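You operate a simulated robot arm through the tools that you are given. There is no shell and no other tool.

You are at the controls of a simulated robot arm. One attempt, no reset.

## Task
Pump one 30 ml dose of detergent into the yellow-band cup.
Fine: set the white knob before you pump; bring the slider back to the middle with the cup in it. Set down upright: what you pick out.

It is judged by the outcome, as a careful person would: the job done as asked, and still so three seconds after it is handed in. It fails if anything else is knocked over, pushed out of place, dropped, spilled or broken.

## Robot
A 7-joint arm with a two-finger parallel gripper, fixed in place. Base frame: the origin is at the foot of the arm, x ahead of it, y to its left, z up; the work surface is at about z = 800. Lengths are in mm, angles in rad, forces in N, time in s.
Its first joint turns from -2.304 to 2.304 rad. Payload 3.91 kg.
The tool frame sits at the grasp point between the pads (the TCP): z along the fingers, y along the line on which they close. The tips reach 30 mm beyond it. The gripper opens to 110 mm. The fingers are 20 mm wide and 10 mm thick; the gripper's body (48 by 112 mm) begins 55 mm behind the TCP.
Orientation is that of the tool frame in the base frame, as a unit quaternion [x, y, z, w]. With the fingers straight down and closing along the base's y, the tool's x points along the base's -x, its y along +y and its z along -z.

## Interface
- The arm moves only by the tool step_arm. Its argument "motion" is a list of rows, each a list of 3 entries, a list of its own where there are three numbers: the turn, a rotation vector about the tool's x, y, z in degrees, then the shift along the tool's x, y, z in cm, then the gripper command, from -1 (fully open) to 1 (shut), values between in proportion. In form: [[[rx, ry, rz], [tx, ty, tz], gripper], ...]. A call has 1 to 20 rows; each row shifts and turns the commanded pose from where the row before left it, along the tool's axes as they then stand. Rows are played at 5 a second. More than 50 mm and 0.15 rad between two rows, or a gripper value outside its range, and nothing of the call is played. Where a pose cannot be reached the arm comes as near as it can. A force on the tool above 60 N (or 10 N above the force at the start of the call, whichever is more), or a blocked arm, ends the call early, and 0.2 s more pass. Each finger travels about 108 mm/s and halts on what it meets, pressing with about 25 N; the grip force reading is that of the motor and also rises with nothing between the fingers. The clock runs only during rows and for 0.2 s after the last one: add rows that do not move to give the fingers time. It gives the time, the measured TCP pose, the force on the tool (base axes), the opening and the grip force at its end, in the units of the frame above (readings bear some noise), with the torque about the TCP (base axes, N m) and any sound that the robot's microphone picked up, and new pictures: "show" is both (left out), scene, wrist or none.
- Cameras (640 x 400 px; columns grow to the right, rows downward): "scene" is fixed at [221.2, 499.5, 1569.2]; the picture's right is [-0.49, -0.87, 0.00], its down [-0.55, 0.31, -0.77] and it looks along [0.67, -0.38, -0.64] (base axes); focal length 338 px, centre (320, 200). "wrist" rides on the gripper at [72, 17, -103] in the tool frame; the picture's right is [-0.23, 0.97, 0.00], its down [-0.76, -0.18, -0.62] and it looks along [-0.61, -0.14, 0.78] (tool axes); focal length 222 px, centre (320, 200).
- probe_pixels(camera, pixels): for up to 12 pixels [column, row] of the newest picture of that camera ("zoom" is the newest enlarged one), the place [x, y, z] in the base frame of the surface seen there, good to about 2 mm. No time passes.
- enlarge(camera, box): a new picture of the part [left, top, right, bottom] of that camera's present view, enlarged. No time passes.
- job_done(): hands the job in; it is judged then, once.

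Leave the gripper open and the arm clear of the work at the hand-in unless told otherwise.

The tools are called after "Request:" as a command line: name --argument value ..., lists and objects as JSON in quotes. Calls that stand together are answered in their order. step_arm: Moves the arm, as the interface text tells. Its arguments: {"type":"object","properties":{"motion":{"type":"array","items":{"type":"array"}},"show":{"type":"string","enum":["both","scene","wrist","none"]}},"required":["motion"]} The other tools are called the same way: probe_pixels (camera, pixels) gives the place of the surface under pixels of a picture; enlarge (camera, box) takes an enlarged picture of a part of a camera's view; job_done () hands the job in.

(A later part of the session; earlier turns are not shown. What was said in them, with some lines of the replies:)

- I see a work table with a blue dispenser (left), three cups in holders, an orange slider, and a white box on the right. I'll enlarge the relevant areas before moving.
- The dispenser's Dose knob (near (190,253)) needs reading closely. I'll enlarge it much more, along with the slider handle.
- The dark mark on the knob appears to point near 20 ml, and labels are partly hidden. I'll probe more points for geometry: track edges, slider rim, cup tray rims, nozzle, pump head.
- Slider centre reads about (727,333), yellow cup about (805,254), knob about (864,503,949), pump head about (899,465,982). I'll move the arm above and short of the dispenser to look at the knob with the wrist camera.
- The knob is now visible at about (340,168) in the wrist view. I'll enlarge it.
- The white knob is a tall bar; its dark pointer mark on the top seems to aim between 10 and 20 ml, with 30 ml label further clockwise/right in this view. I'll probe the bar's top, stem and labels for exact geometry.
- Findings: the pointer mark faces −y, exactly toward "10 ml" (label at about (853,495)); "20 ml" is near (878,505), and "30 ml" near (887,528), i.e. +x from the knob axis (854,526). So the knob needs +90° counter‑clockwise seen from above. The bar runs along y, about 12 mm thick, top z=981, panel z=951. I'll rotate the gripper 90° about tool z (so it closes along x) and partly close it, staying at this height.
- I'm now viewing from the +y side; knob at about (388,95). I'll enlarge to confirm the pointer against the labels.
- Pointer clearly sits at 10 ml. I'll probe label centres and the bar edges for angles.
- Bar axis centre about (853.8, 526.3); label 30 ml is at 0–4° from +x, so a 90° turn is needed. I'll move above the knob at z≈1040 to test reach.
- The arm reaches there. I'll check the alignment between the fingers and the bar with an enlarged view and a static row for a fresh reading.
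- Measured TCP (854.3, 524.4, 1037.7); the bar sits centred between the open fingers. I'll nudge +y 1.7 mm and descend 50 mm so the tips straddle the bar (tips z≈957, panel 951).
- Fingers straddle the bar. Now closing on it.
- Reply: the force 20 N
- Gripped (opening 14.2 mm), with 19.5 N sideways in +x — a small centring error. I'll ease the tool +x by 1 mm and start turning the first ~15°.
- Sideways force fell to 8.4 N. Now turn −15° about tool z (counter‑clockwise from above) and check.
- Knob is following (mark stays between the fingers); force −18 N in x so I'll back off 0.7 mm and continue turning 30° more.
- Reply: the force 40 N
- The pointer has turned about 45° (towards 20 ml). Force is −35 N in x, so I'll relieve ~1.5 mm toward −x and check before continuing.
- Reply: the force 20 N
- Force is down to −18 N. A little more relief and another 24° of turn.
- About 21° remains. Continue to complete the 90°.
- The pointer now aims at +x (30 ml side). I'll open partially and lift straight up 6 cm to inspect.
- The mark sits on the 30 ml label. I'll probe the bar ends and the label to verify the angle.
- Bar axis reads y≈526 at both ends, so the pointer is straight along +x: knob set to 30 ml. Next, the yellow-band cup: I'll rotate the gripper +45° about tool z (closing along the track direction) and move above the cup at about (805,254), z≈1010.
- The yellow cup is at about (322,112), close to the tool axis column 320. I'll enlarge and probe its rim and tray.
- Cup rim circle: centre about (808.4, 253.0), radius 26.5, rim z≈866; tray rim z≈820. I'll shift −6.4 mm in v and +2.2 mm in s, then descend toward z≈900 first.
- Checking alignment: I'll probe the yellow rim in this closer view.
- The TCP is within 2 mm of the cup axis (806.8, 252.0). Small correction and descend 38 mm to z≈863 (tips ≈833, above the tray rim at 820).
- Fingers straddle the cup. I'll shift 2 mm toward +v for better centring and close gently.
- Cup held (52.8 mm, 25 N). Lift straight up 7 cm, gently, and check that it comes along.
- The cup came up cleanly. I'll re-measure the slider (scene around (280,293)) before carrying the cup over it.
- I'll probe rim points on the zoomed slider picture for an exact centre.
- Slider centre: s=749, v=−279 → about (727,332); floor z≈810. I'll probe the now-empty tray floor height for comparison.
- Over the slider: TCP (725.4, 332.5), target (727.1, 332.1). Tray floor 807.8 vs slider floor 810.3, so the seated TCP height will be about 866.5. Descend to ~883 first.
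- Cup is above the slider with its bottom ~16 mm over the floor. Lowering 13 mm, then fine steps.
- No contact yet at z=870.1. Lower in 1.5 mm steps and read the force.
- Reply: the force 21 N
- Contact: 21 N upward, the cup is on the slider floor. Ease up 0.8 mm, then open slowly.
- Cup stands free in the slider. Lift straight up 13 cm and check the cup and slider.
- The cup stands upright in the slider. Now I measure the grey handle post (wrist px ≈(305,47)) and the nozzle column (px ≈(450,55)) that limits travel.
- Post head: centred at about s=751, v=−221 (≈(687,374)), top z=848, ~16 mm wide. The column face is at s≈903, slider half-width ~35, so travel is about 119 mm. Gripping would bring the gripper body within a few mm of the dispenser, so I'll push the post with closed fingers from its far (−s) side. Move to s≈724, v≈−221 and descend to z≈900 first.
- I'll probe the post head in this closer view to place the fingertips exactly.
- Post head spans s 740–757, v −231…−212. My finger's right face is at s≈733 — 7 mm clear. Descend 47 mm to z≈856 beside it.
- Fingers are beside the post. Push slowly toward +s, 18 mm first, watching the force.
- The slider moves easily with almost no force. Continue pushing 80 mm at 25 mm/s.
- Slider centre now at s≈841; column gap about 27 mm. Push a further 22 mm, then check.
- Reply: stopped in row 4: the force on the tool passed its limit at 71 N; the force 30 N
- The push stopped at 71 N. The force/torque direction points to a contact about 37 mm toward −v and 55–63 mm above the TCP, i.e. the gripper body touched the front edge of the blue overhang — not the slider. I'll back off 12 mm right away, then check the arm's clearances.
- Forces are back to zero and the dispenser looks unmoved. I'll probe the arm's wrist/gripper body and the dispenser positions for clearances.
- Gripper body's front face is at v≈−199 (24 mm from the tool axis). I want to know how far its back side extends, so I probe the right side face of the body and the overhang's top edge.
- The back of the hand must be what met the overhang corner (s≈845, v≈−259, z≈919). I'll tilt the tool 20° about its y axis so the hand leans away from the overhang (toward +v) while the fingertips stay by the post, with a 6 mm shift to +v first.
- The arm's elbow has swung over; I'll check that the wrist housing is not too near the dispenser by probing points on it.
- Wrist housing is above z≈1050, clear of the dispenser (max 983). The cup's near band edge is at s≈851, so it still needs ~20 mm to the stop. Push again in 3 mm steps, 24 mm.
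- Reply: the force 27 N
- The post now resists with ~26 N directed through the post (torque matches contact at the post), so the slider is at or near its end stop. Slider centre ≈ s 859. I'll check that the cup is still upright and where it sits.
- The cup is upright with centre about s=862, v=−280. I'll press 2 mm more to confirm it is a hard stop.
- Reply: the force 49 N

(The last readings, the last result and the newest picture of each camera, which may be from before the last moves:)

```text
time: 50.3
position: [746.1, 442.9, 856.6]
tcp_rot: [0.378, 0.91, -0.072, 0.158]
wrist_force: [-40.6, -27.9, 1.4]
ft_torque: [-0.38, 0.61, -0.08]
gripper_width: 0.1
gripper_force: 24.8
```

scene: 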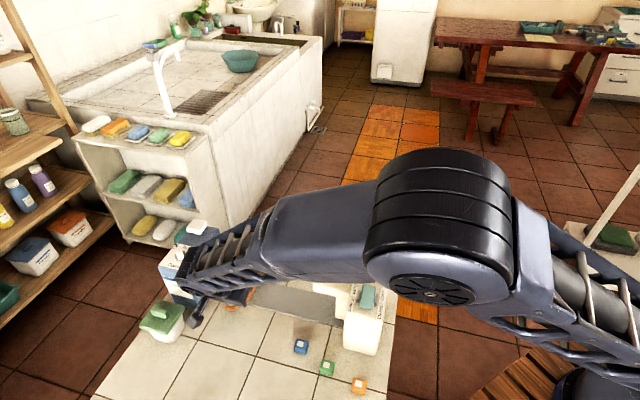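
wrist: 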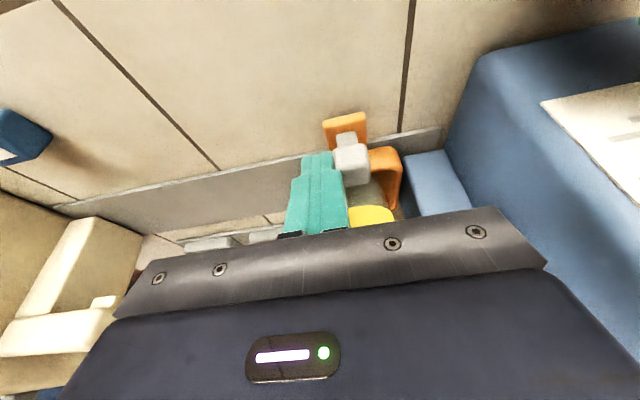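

It is a hard stop (49 N after 1 mm more). Slider is at the detergent end. Back off 8 mm and withdraw along the tool axis (up and toward +v).

Request:
step_arm --motion '[[[0, 0, 0], [0, -0.3, 0], 1], [[0, 0, 0], [0, -0.5, 0], 1], [[0, 0, 0], [0, 0, -2], 1], [[0, 0, 0], [0, 0, -3], 1], [[0, 0, 0], [0, 0, -4], 1], [[0, 0, 0], [0, 0, -4], 1], [[0, 0, 0], [0, 0, -3], 1], [[0, 6.7, 0], [0, 0, 0], 1], [[0, 6.7, 0], [0, 0, 0], 1], [[0, 6.6, 0], [0, 0, 0], 1], [[0, 0, 0], [0, 0, 0], 1]]'

Request:
enlarge --camera "scene" --box '[160, 215, 290, 325]'

Request:
enlarge --camera "wrist" --box '[280, 40, 560, 240]'

```text
time: 52.7
position: [704.5, 478.6, 1005.9]
tcp_rot: [0.384, 0.923, -0.003, -0.004]
wrist_force: [0.7, 0.4, -0.2]
ft_torque: [0.01, 0.06, -0.02]
gripper_width: 0.1
gripper_force: 25.0
```

scene: 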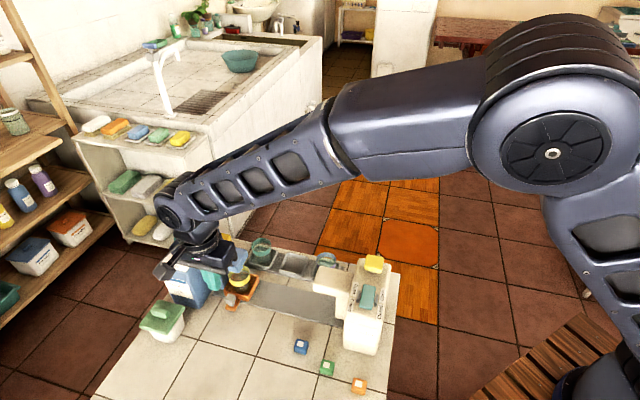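
wrist: 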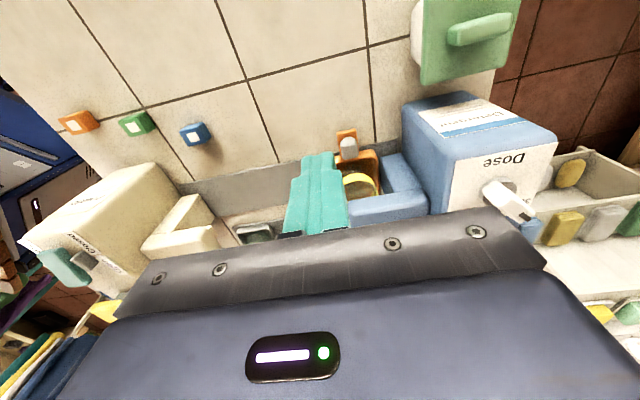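

```text
3.64 times, centred on (225, 270) of scene
```

zoom: 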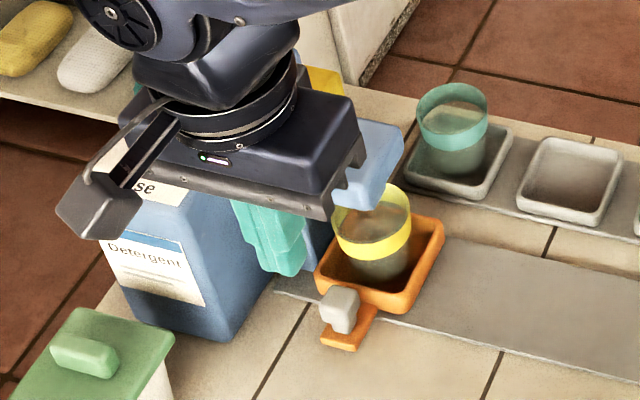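

```text
2.00 times, centred on (420, 140) of wrist
```

zoom: 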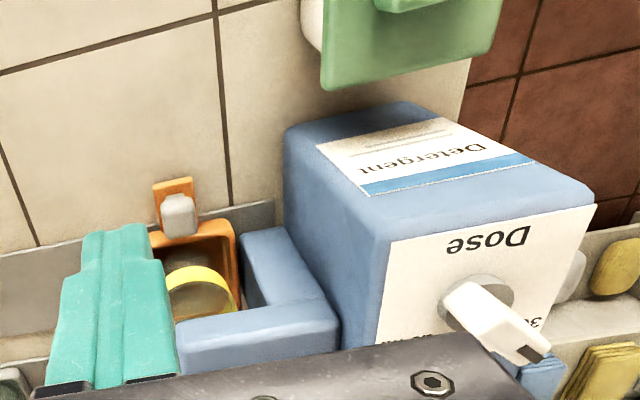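

Slider is at the detergent end with the cup upright under the spout. Knob still at 30. Now the pump head: its top is at z≈983, centred about s=976, v=−312 → (911,469). I'll raise to z≈1070 and move above it with fingers closed.

Request:
step_arm --motion '[[[0, 0, 0], [0, 0, -3.2], 1], [[0, 0, 0], [0, 0, -3.2], 1], [[0, 0, 0], [-2.54, 2.32, 0], 1], [[0, 0, 0], [-2.54, 2.32, 0], 1], [[0, 0, 0], [-2.54, 2.32, 0], 1], [[0, 0, 0], [-2.54, 2.32, 0], 1], [[0, 0, 0], [-2.54, 2.32, 0], 1], [[0, 0, 0], [-2.54, 2.32, 0], 1], [[0, 0, 0], [0, 0, 0], 1], [[0, 0, 0], [0, 0, 0], 1]]'

Request:
enlarge --camera "wrist" --box '[240, 60, 440, 230]'

```text
time: 54.9
position: [911.1, 466.9, 1068.6]
tcp_rot: [0.384, 0.923, -0.004, -0.002]
wrist_force: [-0.1, 0.8, -0.1]
ft_torque: [-0.02, 0.0, 0.0]
gripper_width: 0.1
gripper_force: 24.4
```

scene: 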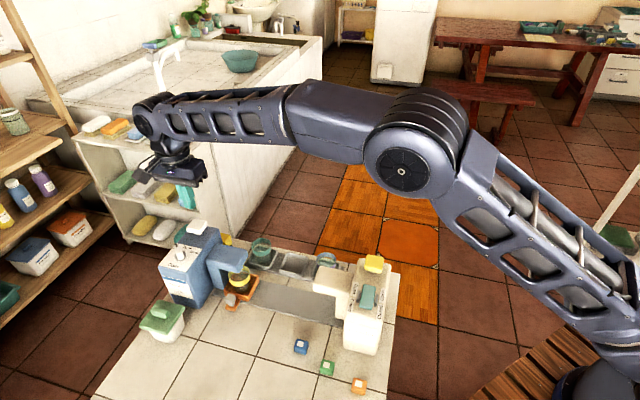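
wrist: 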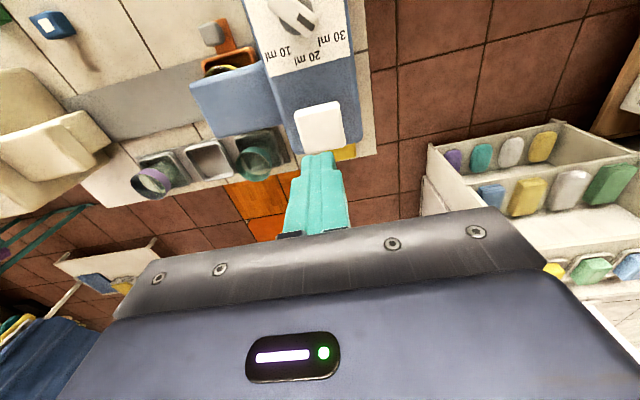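

```text
2.35 times, centred on (340, 145) of wrist
```

zoom: 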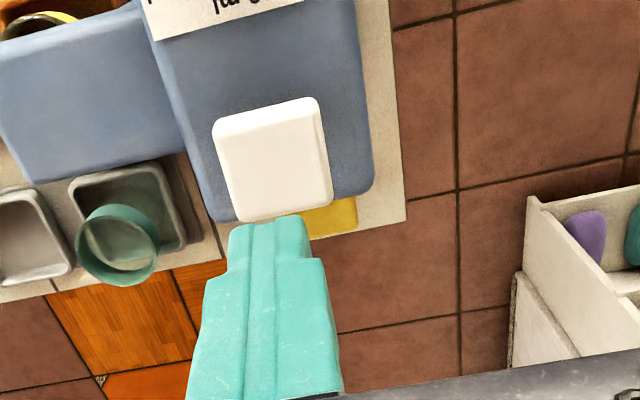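

I'm above the pump. I'll probe the pump head's corners for its centre.

Request:
probe_pixels --camera "zoom" --pixels '[[222, 125], [312, 105], [325, 195], [245, 212], [270, 160], [218, 140], [320, 130], [290, 210], [265, 110], [235, 190], [200, 205], [350, 170]]'

```text
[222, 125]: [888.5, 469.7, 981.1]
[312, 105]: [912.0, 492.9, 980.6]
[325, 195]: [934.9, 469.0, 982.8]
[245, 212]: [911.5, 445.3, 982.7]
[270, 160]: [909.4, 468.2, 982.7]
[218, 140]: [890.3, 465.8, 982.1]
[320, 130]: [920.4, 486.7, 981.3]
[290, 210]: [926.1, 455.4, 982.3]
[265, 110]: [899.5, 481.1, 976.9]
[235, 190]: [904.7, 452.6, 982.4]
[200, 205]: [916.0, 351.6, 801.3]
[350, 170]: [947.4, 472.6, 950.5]
```

Pump centre (911.7, 469.2), top z=982.7. Align and descend to z≈1018 (tips ≈988, just above the pump).

Request:
step_arm --motion '[[[0, 0, 0], [0.12, 0.2, 1.5], 1], [[0, 0, 0], [0, 0, 1.5], 1], [[0, 0, 0], [0, 0, 1.3], 1], [[0, 0, 0], [0, 0, 0.7], 1], [[0, 0, 0], [0, 0, 0], 1], [[0, 0, 0], [0, 0, 0], 1]]'

Request:
enlarge --camera "wrist" --box '[240, 60, 440, 230]'

Request:
enlarge --camera "scene" --box '[150, 200, 280, 320]'

```text
time: 56.3
position: [910.8, 468.1, 1020.2]
tcp_rot: [0.383, 0.924, -0.004, -0.003]
wrist_force: [-0.7, 0.0, 0.7]
ft_torque: [0.02, -0.01, 0.0]
gripper_width: 0.0
gripper_force: 24.8
```

scene: 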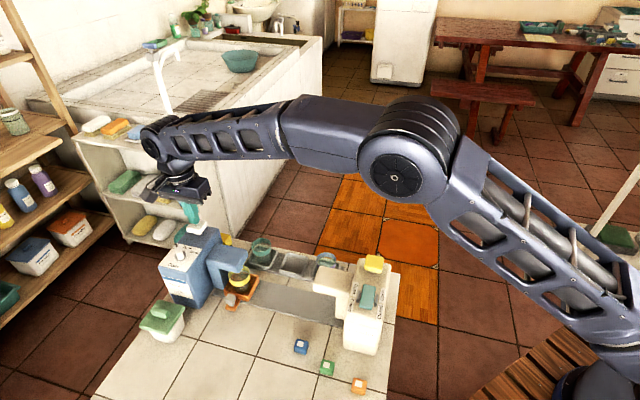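
wrist: 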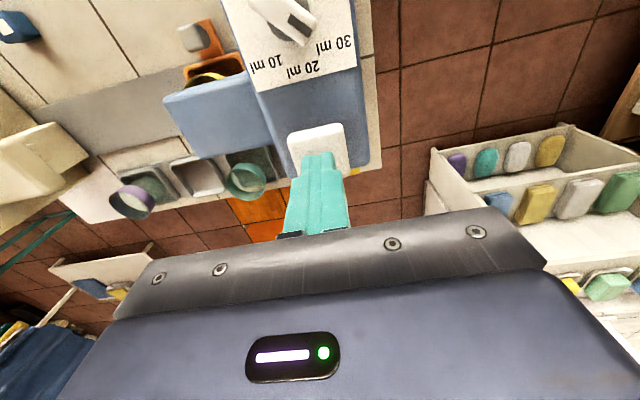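

```text
2.35 times, centred on (340, 145) of wrist
```

zoom: 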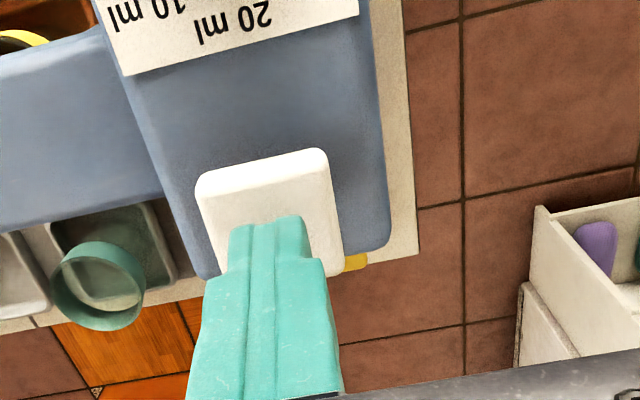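

```text
3.33 times, centred on (215, 260) of scene
```

zoom: 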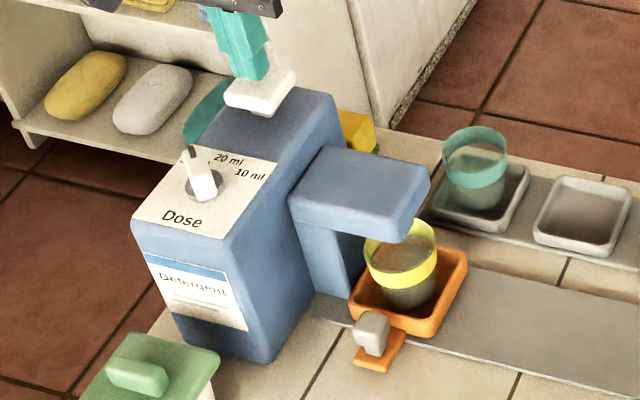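

All is lined up: fingertips over the pump, cup under the spout, knob on 30. Start pressing: 10 mm down in 2 mm steps, reading force.

Request:
step_arm --motion '[[[0, 0, 0], [0, 0, 0.2], 1], [[0, 0, 0], [0, 0, 0.2], 1], [[0, 0, 0], [0, 0, 0.2], 1], [[0, 0, 0], [0, 0, 0.2], 1], [[0, 0, 0], [0, 0, 0.2], 1]]' --show "none"

```text
time: 57.5
position: [911.6, 469.6, 1008.5]
tcp_rot: [0.383, 0.924, -0.004, -0.003]
wrist_force: [0.8, -0.8, 1.2]
ft_torque: [-0.04, -0.08, 0.02]
gripper_width: 0.0
gripper_force: 25.3
```

Barely any force (1.2 N) with ~4 mm of pump travel. Continue pressing down 10 mm.

Request:
step_arm --motion '[[[0, 0, 0], [0, 0, 0.25], 1], [[0, 0, 0], [0, 0, 0.25], 1], [[0, 0, 0], [0, 0, 0.25], 1], [[0, 0, 0], [0, 0, 0.25], 1]]' --show "both"

Request:
enlarge --camera "scene" --box '[150, 200, 280, 320]'

```text
time: 58.5
position: [911.3, 469.7, 998.2]
tcp_rot: [0.384, 0.923, -0.003, -0.003]
wrist_force: [1.4, -2.4, 11.4]
ft_torque: [-0.1, -0.08, 0.02]
gripper_width: 0.1
gripper_force: 25.1
heard: click
```

scene: 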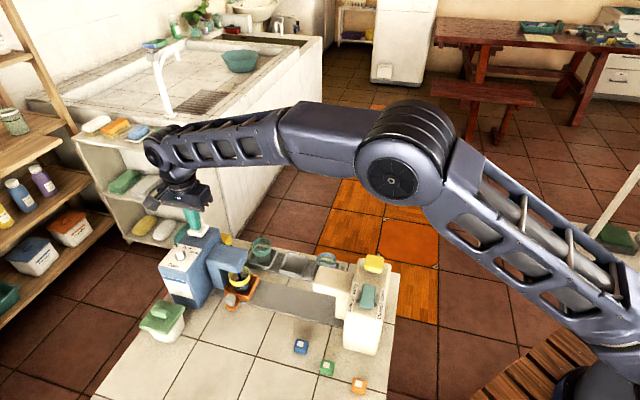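
wrist: 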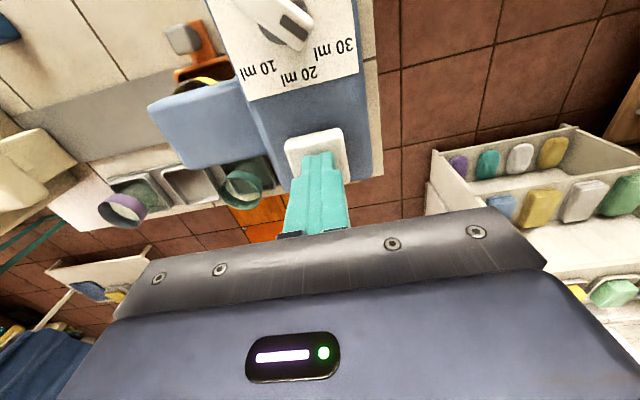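

```text
3.33 times, centred on (215, 260) of scene
```

zoom: 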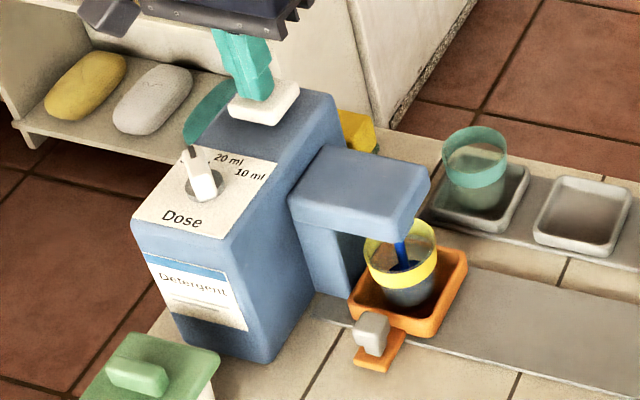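

A click, and a blue stream flows from the spout into the yellow cup. I'll hold still for 2 s and look.

Request:
step_arm --motion '[[[0, 0, 0], [0, 0, 0], 1], [[0, 0, 0], [0, 0, 0], 1], [[0, 0, 0], [0, 0, 0], 1], [[0, 0, 0], [0, 0, 0], 1], [[0, 0, 0], [0, 0, 0], 1], [[0, 0, 0], [0, 0, 0], 1], [[0, 0, 0], [0, 0, 0], 1], [[0, 0, 0], [0, 0, 0], 1]]' --show "scene"

Request:
enlarge --camera "scene" --box '[200, 240, 280, 320]'

```text
time: 60.3
position: [910.6, 469.8, 1000.1]
tcp_rot: [0.384, 0.923, -0.002, -0.002]
wrist_force: [7.8, -4.6, 18.0]
ft_torque: [-0.13, -0.27, 0.0]
gripper_width: 0.1
gripper_force: 25.0
```

scene: 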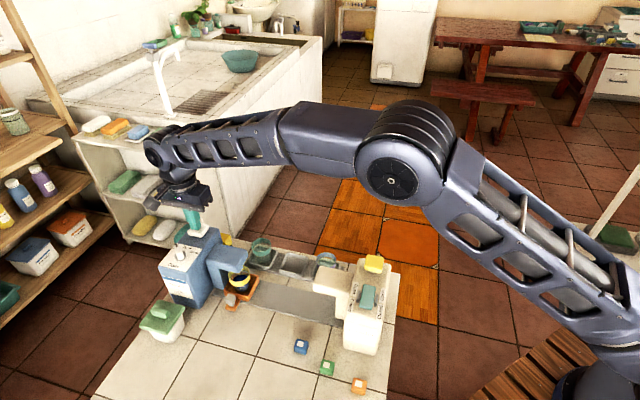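

```text
5.00 times, centred on (240, 280) of scene
```

zoom: 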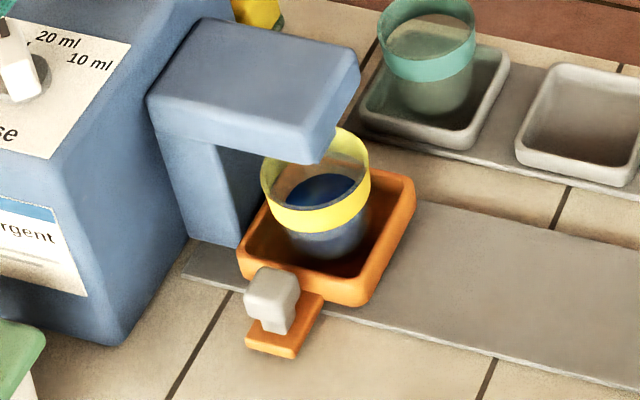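

The flow has ended and blue detergent is in the cup. Release the pump by lifting straight up.

Request:
step_arm --motion '[[[0, 0, 0], [0, 0, -1.5], 1], [[0, 0, 0], [0, 0, -2.5], 1], [[0, 0, 0], [0, 0, -3], 1], [[0, 0, 0], [0, 0, -2], 1], [[0, 0, 0], [0, 0, 0], 1], [[0, 0, 0], [0, 0, 0], 1]]'

Request:
enlarge --camera "scene" --box '[150, 200, 290, 330]'

```text
time: 61.7
position: [911.4, 471.7, 1088.8]
tcp_rot: [0.384, 0.923, -0.004, -0.003]
wrist_force: [0.5, 0.0, 0.1]
ft_torque: [-0.02, 0.01, 0.02]
gripper_width: 0.1
gripper_force: 24.9
```

scene: 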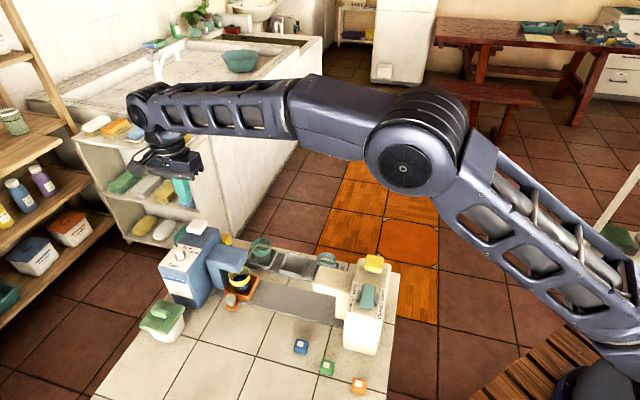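
wrist: 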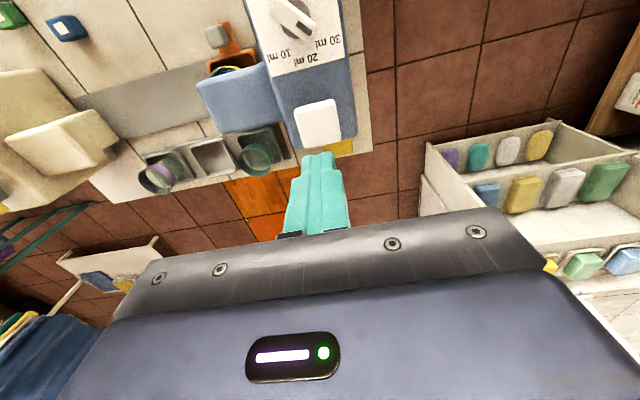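

```text
3.08 times, centred on (220, 265) of scene
```

zoom: 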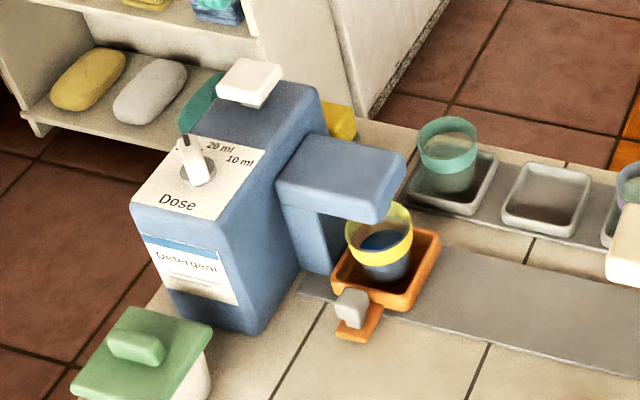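

Pump is back up, knob unchanged, cup upright with detergent. Next: bring the slider back. I'll move to s≈859, v≈−165, z≈996, open the fingers to ~30 mm and tilt 20° as before.

Request:
step_arm --motion '[[[0, 0, 0], [2.43, -1.98, 0], 1], [[0, 0, 0], [2.43, -1.98, 0], 1], [[0, 0, 0], [2.43, -1.98, 0], 1], [[0, 0, 0], [2.43, -1.98, 0], 1], [[0, 0, 0], [2.43, -1.98, 0], 0.45], [[0, 0, 0], [2.43, -1.98, 0], 0.45], [[0, 0, 0], [0, 0, 3.1], 0.45], [[0, 0, 0], [0, 0, 3.1], 0.45], [[0, 0, 0], [0, 0, 3.1], 0.45], [[0, -6.7, 0], [0, 0, 0], 0.45], [[0, -6.7, 0], [0, 0, 0], 0.45], [[0, -6.6, 0], [0, 0, 0], 0.45], [[0, 0, 0], [0, 0, 0], 0.45], [[0, 0, 0], [0, 0, 0], 0.45]]'

Request:
enlarge --camera "wrist" --box '[240, 60, 440, 220]'

```text
time: 64.7
position: [723.7, 488.9, 997.4]
tcp_rot: [0.378, 0.91, -0.07, 0.157]
wrist_force: [-0.5, 0.2, -0.7]
ft_torque: [-0.04, 0.03, -0.01]
gripper_width: 30.3
gripper_force: 0.1
```

scene: 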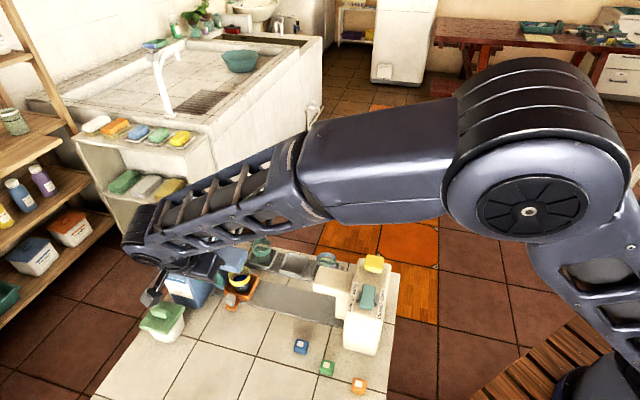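
wrist: 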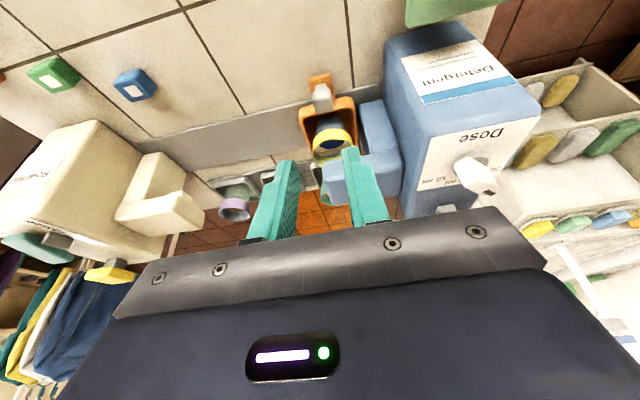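

```text
2.50 times, centred on (340, 140) of wrist
```

zoom: 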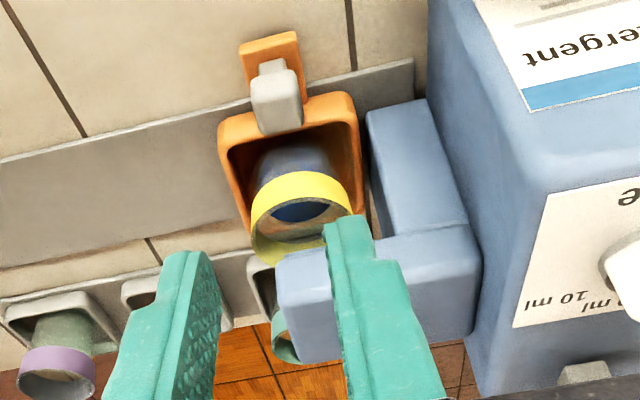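

The post head (wrist px ≈(321,97)) lines up with the tool axis column. I'll probe it to confirm before advancing.

Request:
probe_pixels --camera "zoom" --pixels '[[277, 115], [257, 118], [298, 115], [262, 95], [292, 90], [275, 70], [218, 140], [350, 120], [290, 235], [300, 180], [260, 235], [345, 200]]'

```text
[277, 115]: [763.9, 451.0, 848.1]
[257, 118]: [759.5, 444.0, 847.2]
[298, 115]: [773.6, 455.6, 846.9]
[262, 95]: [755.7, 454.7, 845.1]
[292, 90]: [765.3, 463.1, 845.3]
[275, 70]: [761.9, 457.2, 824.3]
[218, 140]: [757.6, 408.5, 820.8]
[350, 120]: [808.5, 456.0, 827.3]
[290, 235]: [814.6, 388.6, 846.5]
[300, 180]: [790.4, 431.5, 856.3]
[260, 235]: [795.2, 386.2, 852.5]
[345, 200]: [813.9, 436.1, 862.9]
```

Post head spans s≈851–868.5, centre ≈860; TCP s=857. Shift +2.3 mm and advance 10 cm along the tool axis, then check.

Request:
step_arm --motion '[[[0, 0, 0], [0, 0.23, 2], 0.45], [[0, 0, 0], [0, 0, 3], 0.45], [[0, 0, 0], [0, 0, 3], 0.45], [[0, 0, 0], [0, 0, 2], 0.45], [[0, 0, 0], [0, 0, 0], 0.45], [[0, 0, 0], [0, 0, 0], 0.45]]'

Request:
enlarge --camera "wrist" --box '[240, 80, 440, 240]'

```text
time: 66.1
position: [750.7, 465.7, 901.9]
tcp_rot: [0.377, 0.91, -0.07, 0.158]
wrist_force: [0.4, 0.0, -0.1]
ft_torque: [-0.02, 0.0, -0.01]
gripper_width: 30.3
gripper_force: 0.0
```

scene: 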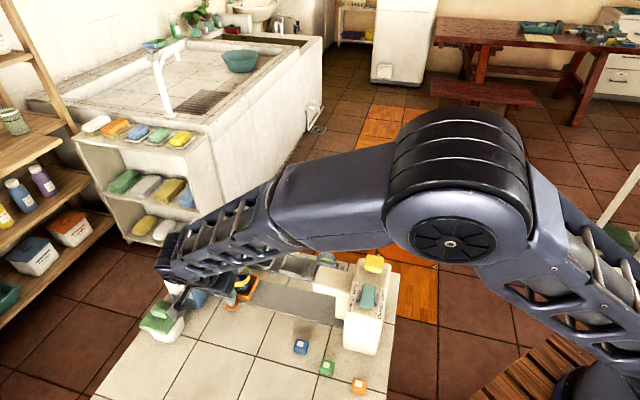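
wrist: 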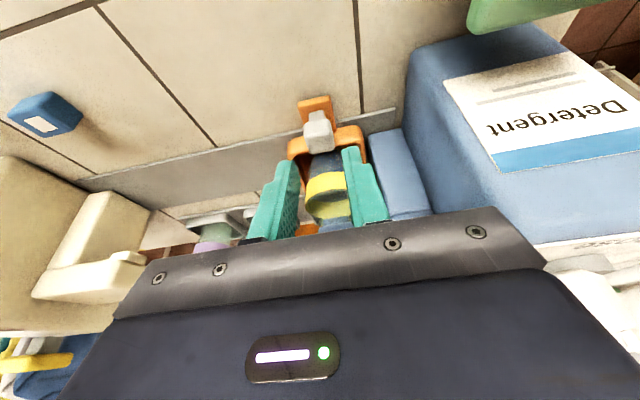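

```text
2.50 times, centred on (340, 160) of wrist
```

zoom: 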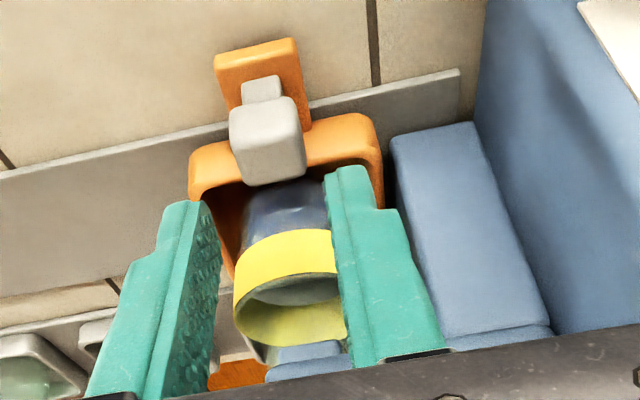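

Alignment is good (s=860.1). I'll check the green-lid container's position relative to the camera bracket, then advance the last 4.8 cm.

Request:
probe_pixels --camera "scene" --pixels '[[150, 322], [160, 308], [178, 330], [180, 297], [172, 285], [168, 268], [182, 268], [190, 290]]'

Request:
step_arm --motion '[[[0, 0, 0], [0, 0, 1.5], 0.45], [[0, 0, 0], [0, 0, 1.5], 0.45], [[0, 0, 0], [0, 0, 1.2], 0.45], [[0, 0, 0], [0, 0, 0.6], 0.45], [[0, 0, 0], [0, 0, 0], 0.45], [[0, 0, 0], [0, 0, 0], 0.45]]'

Request:
enlarge --camera "wrist" --box '[240, 80, 440, 240]'

```text
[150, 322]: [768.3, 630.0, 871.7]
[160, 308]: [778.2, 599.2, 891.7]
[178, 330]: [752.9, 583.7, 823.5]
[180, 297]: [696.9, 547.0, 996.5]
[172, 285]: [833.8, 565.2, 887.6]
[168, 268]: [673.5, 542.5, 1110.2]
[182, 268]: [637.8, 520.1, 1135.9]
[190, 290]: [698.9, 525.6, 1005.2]
```

```text
time: 67.5
position: [760.5, 454.7, 857.2]
tcp_rot: [0.378, 0.91, -0.07, 0.157]
wrist_force: [0.3, -0.6, 0.0]
ft_torque: [0.0, -0.02, 0.01]
gripper_width: 30.3
gripper_force: 0.2
```

scene: 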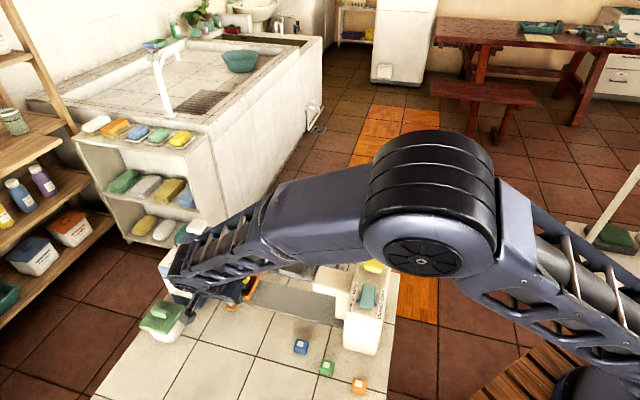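
wrist: 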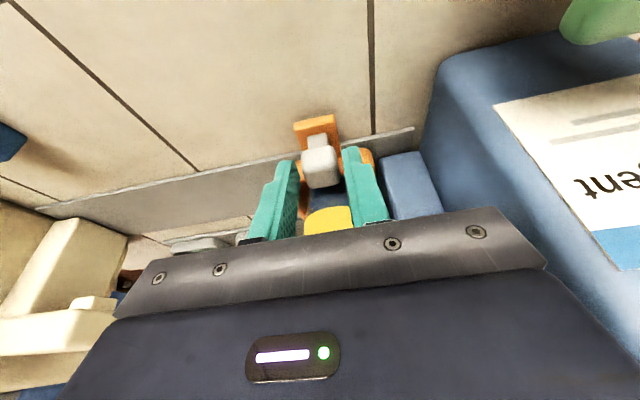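

```text
2.50 times, centred on (340, 160) of wrist
```

zoom: 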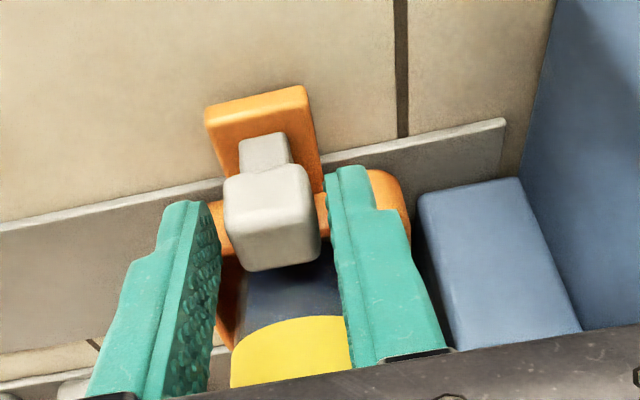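

Fingers are on both sides of the post with no contact. I'll narrow them to a loose cage (~21 mm) and pull the slider slowly toward −s: first 50 mm.

Request:
step_arm --motion '[[[0, 0, 0], [0, 0, 0], 0.62], [[0, 0, 0], [0, 0, 0], 0.62], [[0, 0, 0], [0, -0.1, 0], 0.62], [[0, 0, 0], [0, -0.2, 0], 0.62], [[0, 0, 0], [0, -0.3, 0], 0.62], [[0, 0, 0], [0, -0.4, 0], 0.62], [[0, 0, 0], [0, -0.4, 0], 0.62], [[0, 0, 0], [0, -0.4, 0], 0.62], [[0, 0, 0], [0, -0.4, 0], 0.62], [[0, 0, 0], [0, -0.4, 0], 0.62], [[0, 0, 0], [0, -0.4, 0], 0.62], [[0, 0, 0], [0, -0.4, 0], 0.62], [[0, 0, 0], [0, -0.4, 0], 0.62], [[0, 0, 0], [0, -0.4, 0], 0.62], [[0, 0, 0], [0, -0.4, 0], 0.62], [[0, 0, 0], [0, -0.3, 0], 0.62], [[0, 0, 0], [0, -0.1, 0], 0.62]]'

Request:
enlarge --camera "wrist" --box '[240, 80, 440, 240]'

```text
time: 71.1
position: [727.0, 420.0, 857.7]
tcp_rot: [0.377, 0.91, -0.07, 0.158]
wrist_force: [-2.4, 1.1, 0.0]
ft_torque: [0.4, -0.44, 0.29]
gripper_width: 22.1
gripper_force: 42.1
```

scene: 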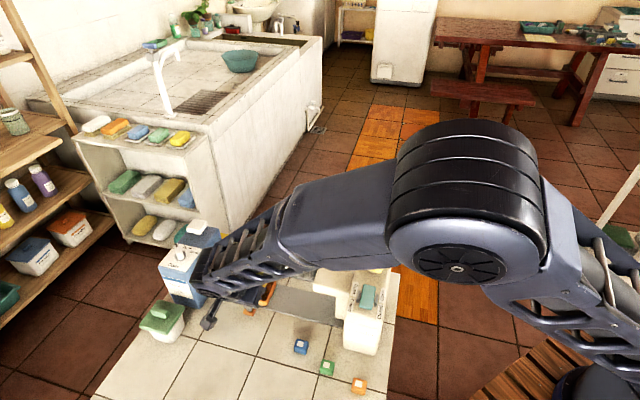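
wrist: 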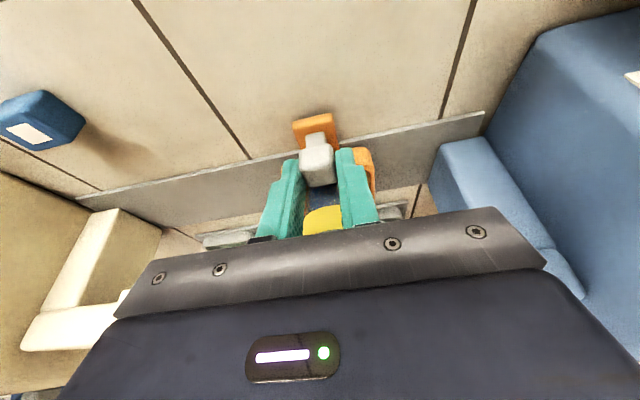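

```text
2.50 times, centred on (340, 160) of wrist
```

zoom: 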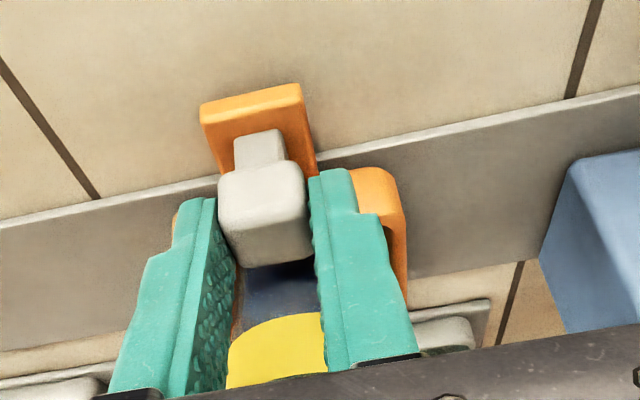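

The fingers actually hold the post (22 mm) and the slider follows smoothly with tiny force; TCP s=811. Target middle is s≈749, so pull 62 mm more.

Request:
step_arm --motion '[[[0, 0, 0], [0, -0.2, 0], 0.62], [[0, 0, 0], [0, -0.3, 0], 0.62], [[0, 0, 0], [0, -0.4, 0], 0.62], [[0, 0, 0], [0, -0.4, 0], 0.62], [[0, 0, 0], [0, -0.4, 0], 0.62], [[0, 0, 0], [0, -0.4, 0], 0.62], [[0, 0, 0], [0, -0.4, 0], 0.62], [[0, 0, 0], [0, -0.4, 0], 0.62], [[0, 0, 0], [0, -0.4, 0], 0.62], [[0, 0, 0], [0, -0.4, 0], 0.62], [[0, 0, 0], [0, -0.4, 0], 0.62], [[0, 0, 0], [0, -0.4, 0], 0.62], [[0, 0, 0], [0, -0.4, 0], 0.62], [[0, 0, 0], [0, -0.4, 0], 0.62], [[0, 0, 0], [0, -0.4, 0], 0.62], [[0, 0, 0], [0, -0.3, 0], 0.62], [[0, 0, 0], [0, -0.2, 0], 0.62], [[0, 0, 0], [0, 0, 0], 0.62], [[0, 0, 0], [0, 0, 0], 0.62]]'

Request:
enlarge --camera "wrist" --box '[200, 60, 460, 240]'

```text
time: 75.1
position: [682.1, 376.3, 857.7]
tcp_rot: [0.377, 0.91, -0.07, 0.158]
wrist_force: [1.5, 0.7, 1.0]
ft_torque: [0.22, -0.58, 0.26]
gripper_width: 22.0
gripper_force: 45.0
```

scene: 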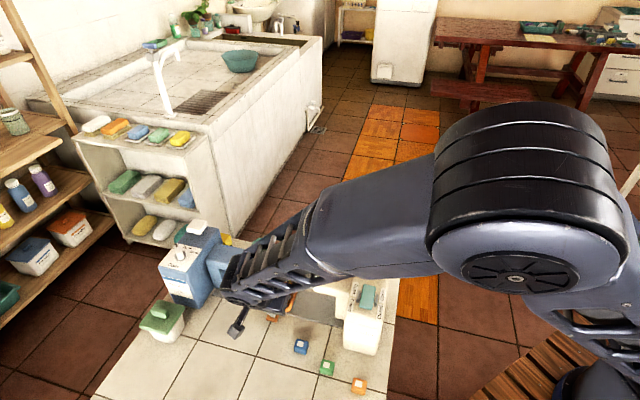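
wrist: 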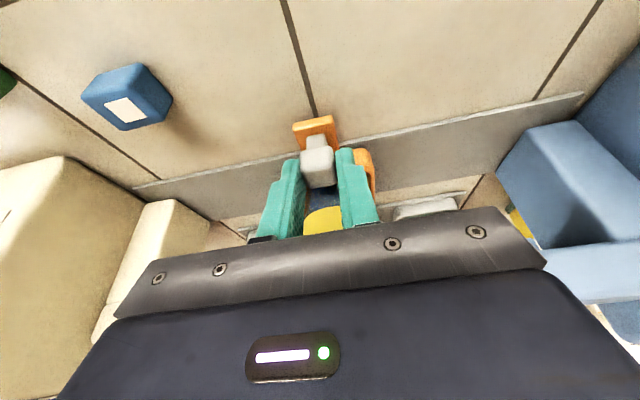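

```text
2.22 times, centred on (330, 150) of wrist
```

zoom: 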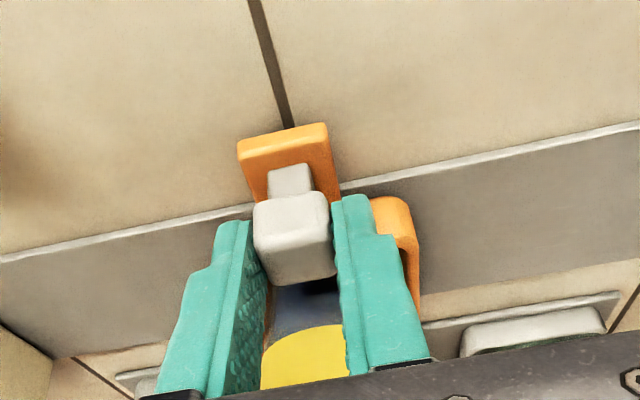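

TCP s=748.4. I'll probe the post and slider to compare with the original middle position before letting go.

Request:
probe_pixels --camera "zoom" --pixels '[[258, 240], [328, 225], [290, 225], [290, 255], [262, 265], [330, 260], [240, 150], [325, 130], [400, 215], [415, 270], [300, 150], [390, 210]]'

```text
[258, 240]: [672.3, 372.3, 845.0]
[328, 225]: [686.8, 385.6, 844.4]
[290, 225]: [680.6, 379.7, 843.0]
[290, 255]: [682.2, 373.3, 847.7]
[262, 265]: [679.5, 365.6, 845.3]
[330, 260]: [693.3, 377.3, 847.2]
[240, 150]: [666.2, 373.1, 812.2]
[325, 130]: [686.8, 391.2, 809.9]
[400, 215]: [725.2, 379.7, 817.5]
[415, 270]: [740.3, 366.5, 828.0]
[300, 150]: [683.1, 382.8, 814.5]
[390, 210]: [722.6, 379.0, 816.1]
```

Post centre s≈748.5, slider edge s≈782 — matches the original middle within ~1 mm. Open to 34 mm and withdraw along the tool axis.

Request:
step_arm --motion '[[[0, 0, 0], [0, 0, 0], 0.5], [[0, 0, 0], [0, 0, 0], 0.38], [[0, 0, 0], [0, 0, 0], 0.38], [[0, 0, 0], [0, 0, -1.0], 0.38], [[0, 0, 0], [0, 0, -2.5], 0.38], [[0, 0, 0], [0, 0, -3.5], 0.38], [[0, 0, 0], [0, 0, -4], 0.38], [[0, 0, 0], [0, 0, -4], 0.38], [[0, 0, 0], [0, 0, 0], 0.38]]'

Request:
enlarge --camera "wrist" --box '[200, 40, 460, 240]'

Request:
enlarge --camera "scene" --box '[200, 230, 330, 330]'

```text
time: 77.1
position: [645.0, 412.8, 1002.8]
tcp_rot: [0.377, 0.91, -0.07, 0.158]
wrist_force: [0.4, 0.2, 1.0]
ft_torque: [0.0, 0.0, -0.02]
gripper_width: 34.0
gripper_force: 0.0
```

scene: 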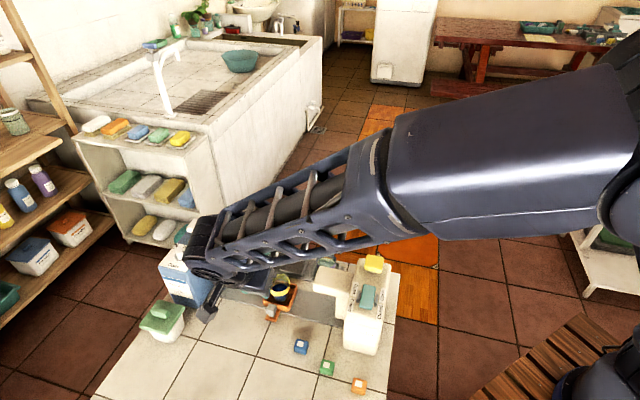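
wrist: 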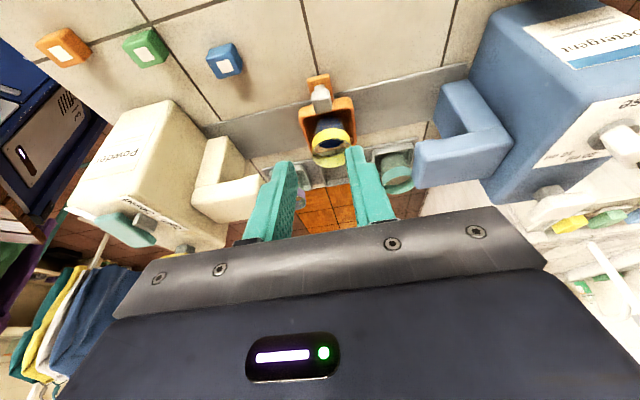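

```text
2.00 times, centred on (330, 140) of wrist
```

zoom: 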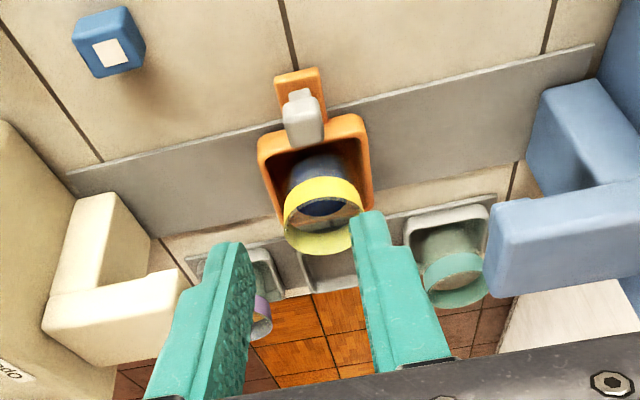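

```text
4.00 times, centred on (265, 280) of scene
```

zoom: 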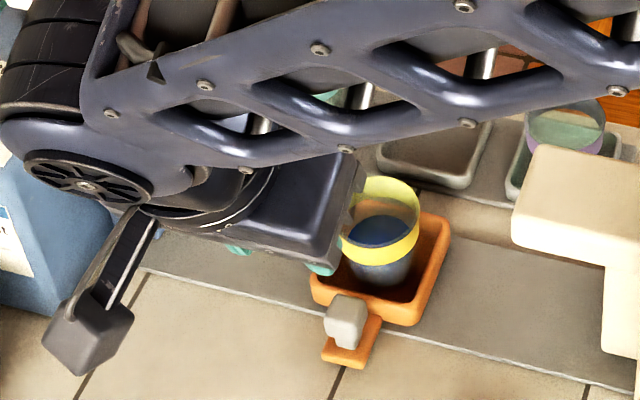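

The slider is in the middle with the cup upright and blue liquid inside. Now untilt, open, and raise the arm clear for a final inspection.

Request:
step_arm --motion '[[[0, 6.7, 0], [0, 0, -1], 0.38], [[0, 6.7, 0], [0, 0, -1], 0.38], [[0, 6.6, 0], [0, 0, -1], 0.38], [[0, 0, 0], [0, 0, -3.5], 0.0], [[0, 0, 0], [0, 0, -3.5], -0.5], [[0, 0, 0], [0, 0, -3.5], -1], [[0, 0, 0], [0, 0, -3.5], -1], [[0, 0, 0], [0, -3, -2], -1], [[0, 0, 0], [0, -3, -1], -1], [[0, 0, 0], [0, -3, 0], -1], [[0, 0, 0], [0, -3, 0], -1], [[0, 0, 0], [0, 0, 0], -1]]'

Request:
enlarge --camera "scene" --box '[130, 200, 290, 330]'

Request:
enlarge --camera "scene" --box '[230, 220, 410, 340]'

```text
time: 79.7
position: [557.6, 333.4, 1200.3]
tcp_rot: [0.383, 0.924, -0.003, -0.003]
wrist_force: [1.2, -0.5, 0.5]
ft_torque: [0.03, -0.01, 0.01]
gripper_width: 110.0
gripper_force: 0.0
```

scene: 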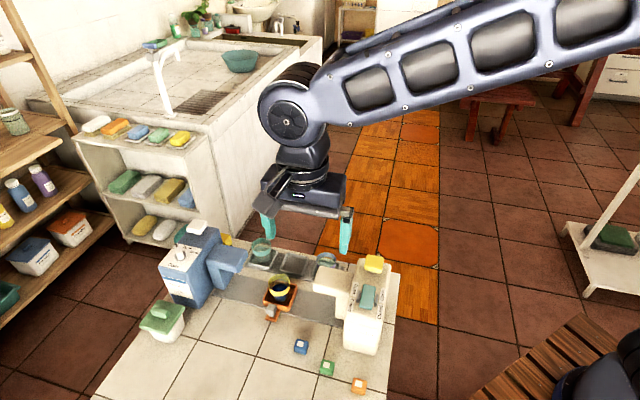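
wrist: 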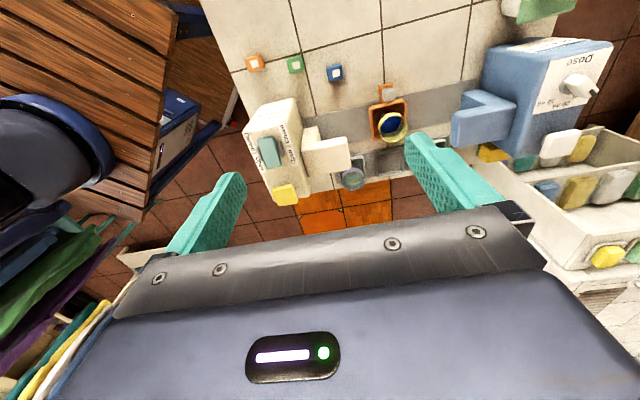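

```text
3.08 times, centred on (210, 265) of scene
```

zoom: 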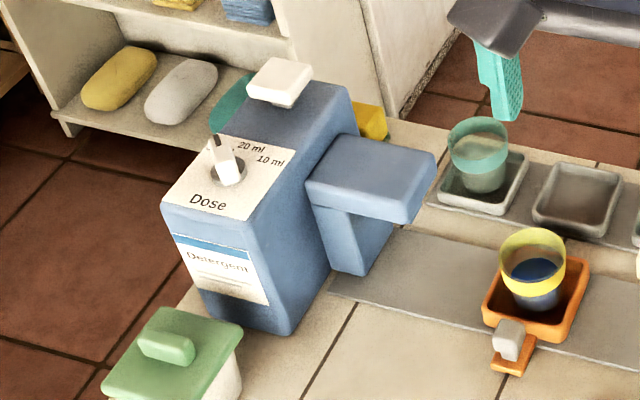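

```text
3.33 times, centred on (320, 280) of scene
```

zoom: 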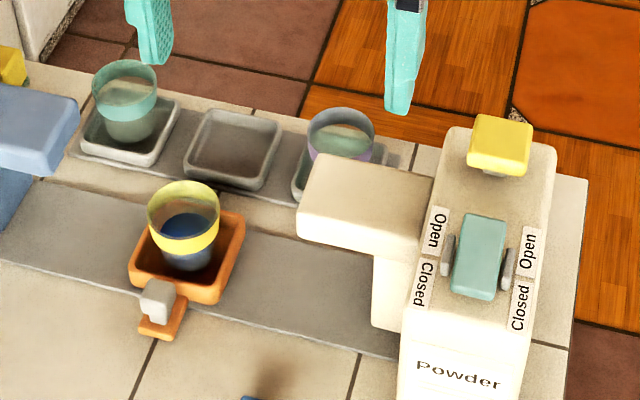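

Everything looks as it should. One last check that the dispenser and other items haven't shifted, by probing the same pixels as at the start.

Request:
probe_pixels --camera "scene" --pixels '[[198, 227], [230, 258], [270, 308], [270, 318], [235, 290], [375, 295], [289, 306], [263, 297]]'

```text
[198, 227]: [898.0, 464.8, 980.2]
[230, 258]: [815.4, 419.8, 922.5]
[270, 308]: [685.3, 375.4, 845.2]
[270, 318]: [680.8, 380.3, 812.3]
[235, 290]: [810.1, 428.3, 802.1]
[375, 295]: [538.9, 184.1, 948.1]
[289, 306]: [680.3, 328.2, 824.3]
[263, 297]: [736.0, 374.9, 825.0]
```

The probed points match the start within about 2 mm. The dispenser has not moved and the slider is back in the middle, with the cup upright in it and the detergent inside. The knob is on 30 ml, the gripper is open and the arm is clear. I'm handing in the job.

Request:
job_done

```text
The job is handed in.
```

The yellow-band cup now holds one 30 ml dose of detergent. It stands upright in the slider, and the slider is back in the middle.

- **Knob:** I turned the white knob from 10 ml to 30 ml before pumping.
- **Pump:** I pressed it once. It clicked, and blue detergent ran into the cup until the flow stopped.
- **Slider:** it is within about 1 mm of where it started.
- **Contact:** on the first push of the slider, the gripper seems to have touched the blue spout arm. That push stopped at 71 N. I backed off and tilted the gripper clear for the rest. Afterwards I checked points on the dispenser, slider and powder box, and they matched the start within about 2 mm.

I saw nothing spilled or knocked over. At hand-in the gripper was open and the arm was clear of the work.
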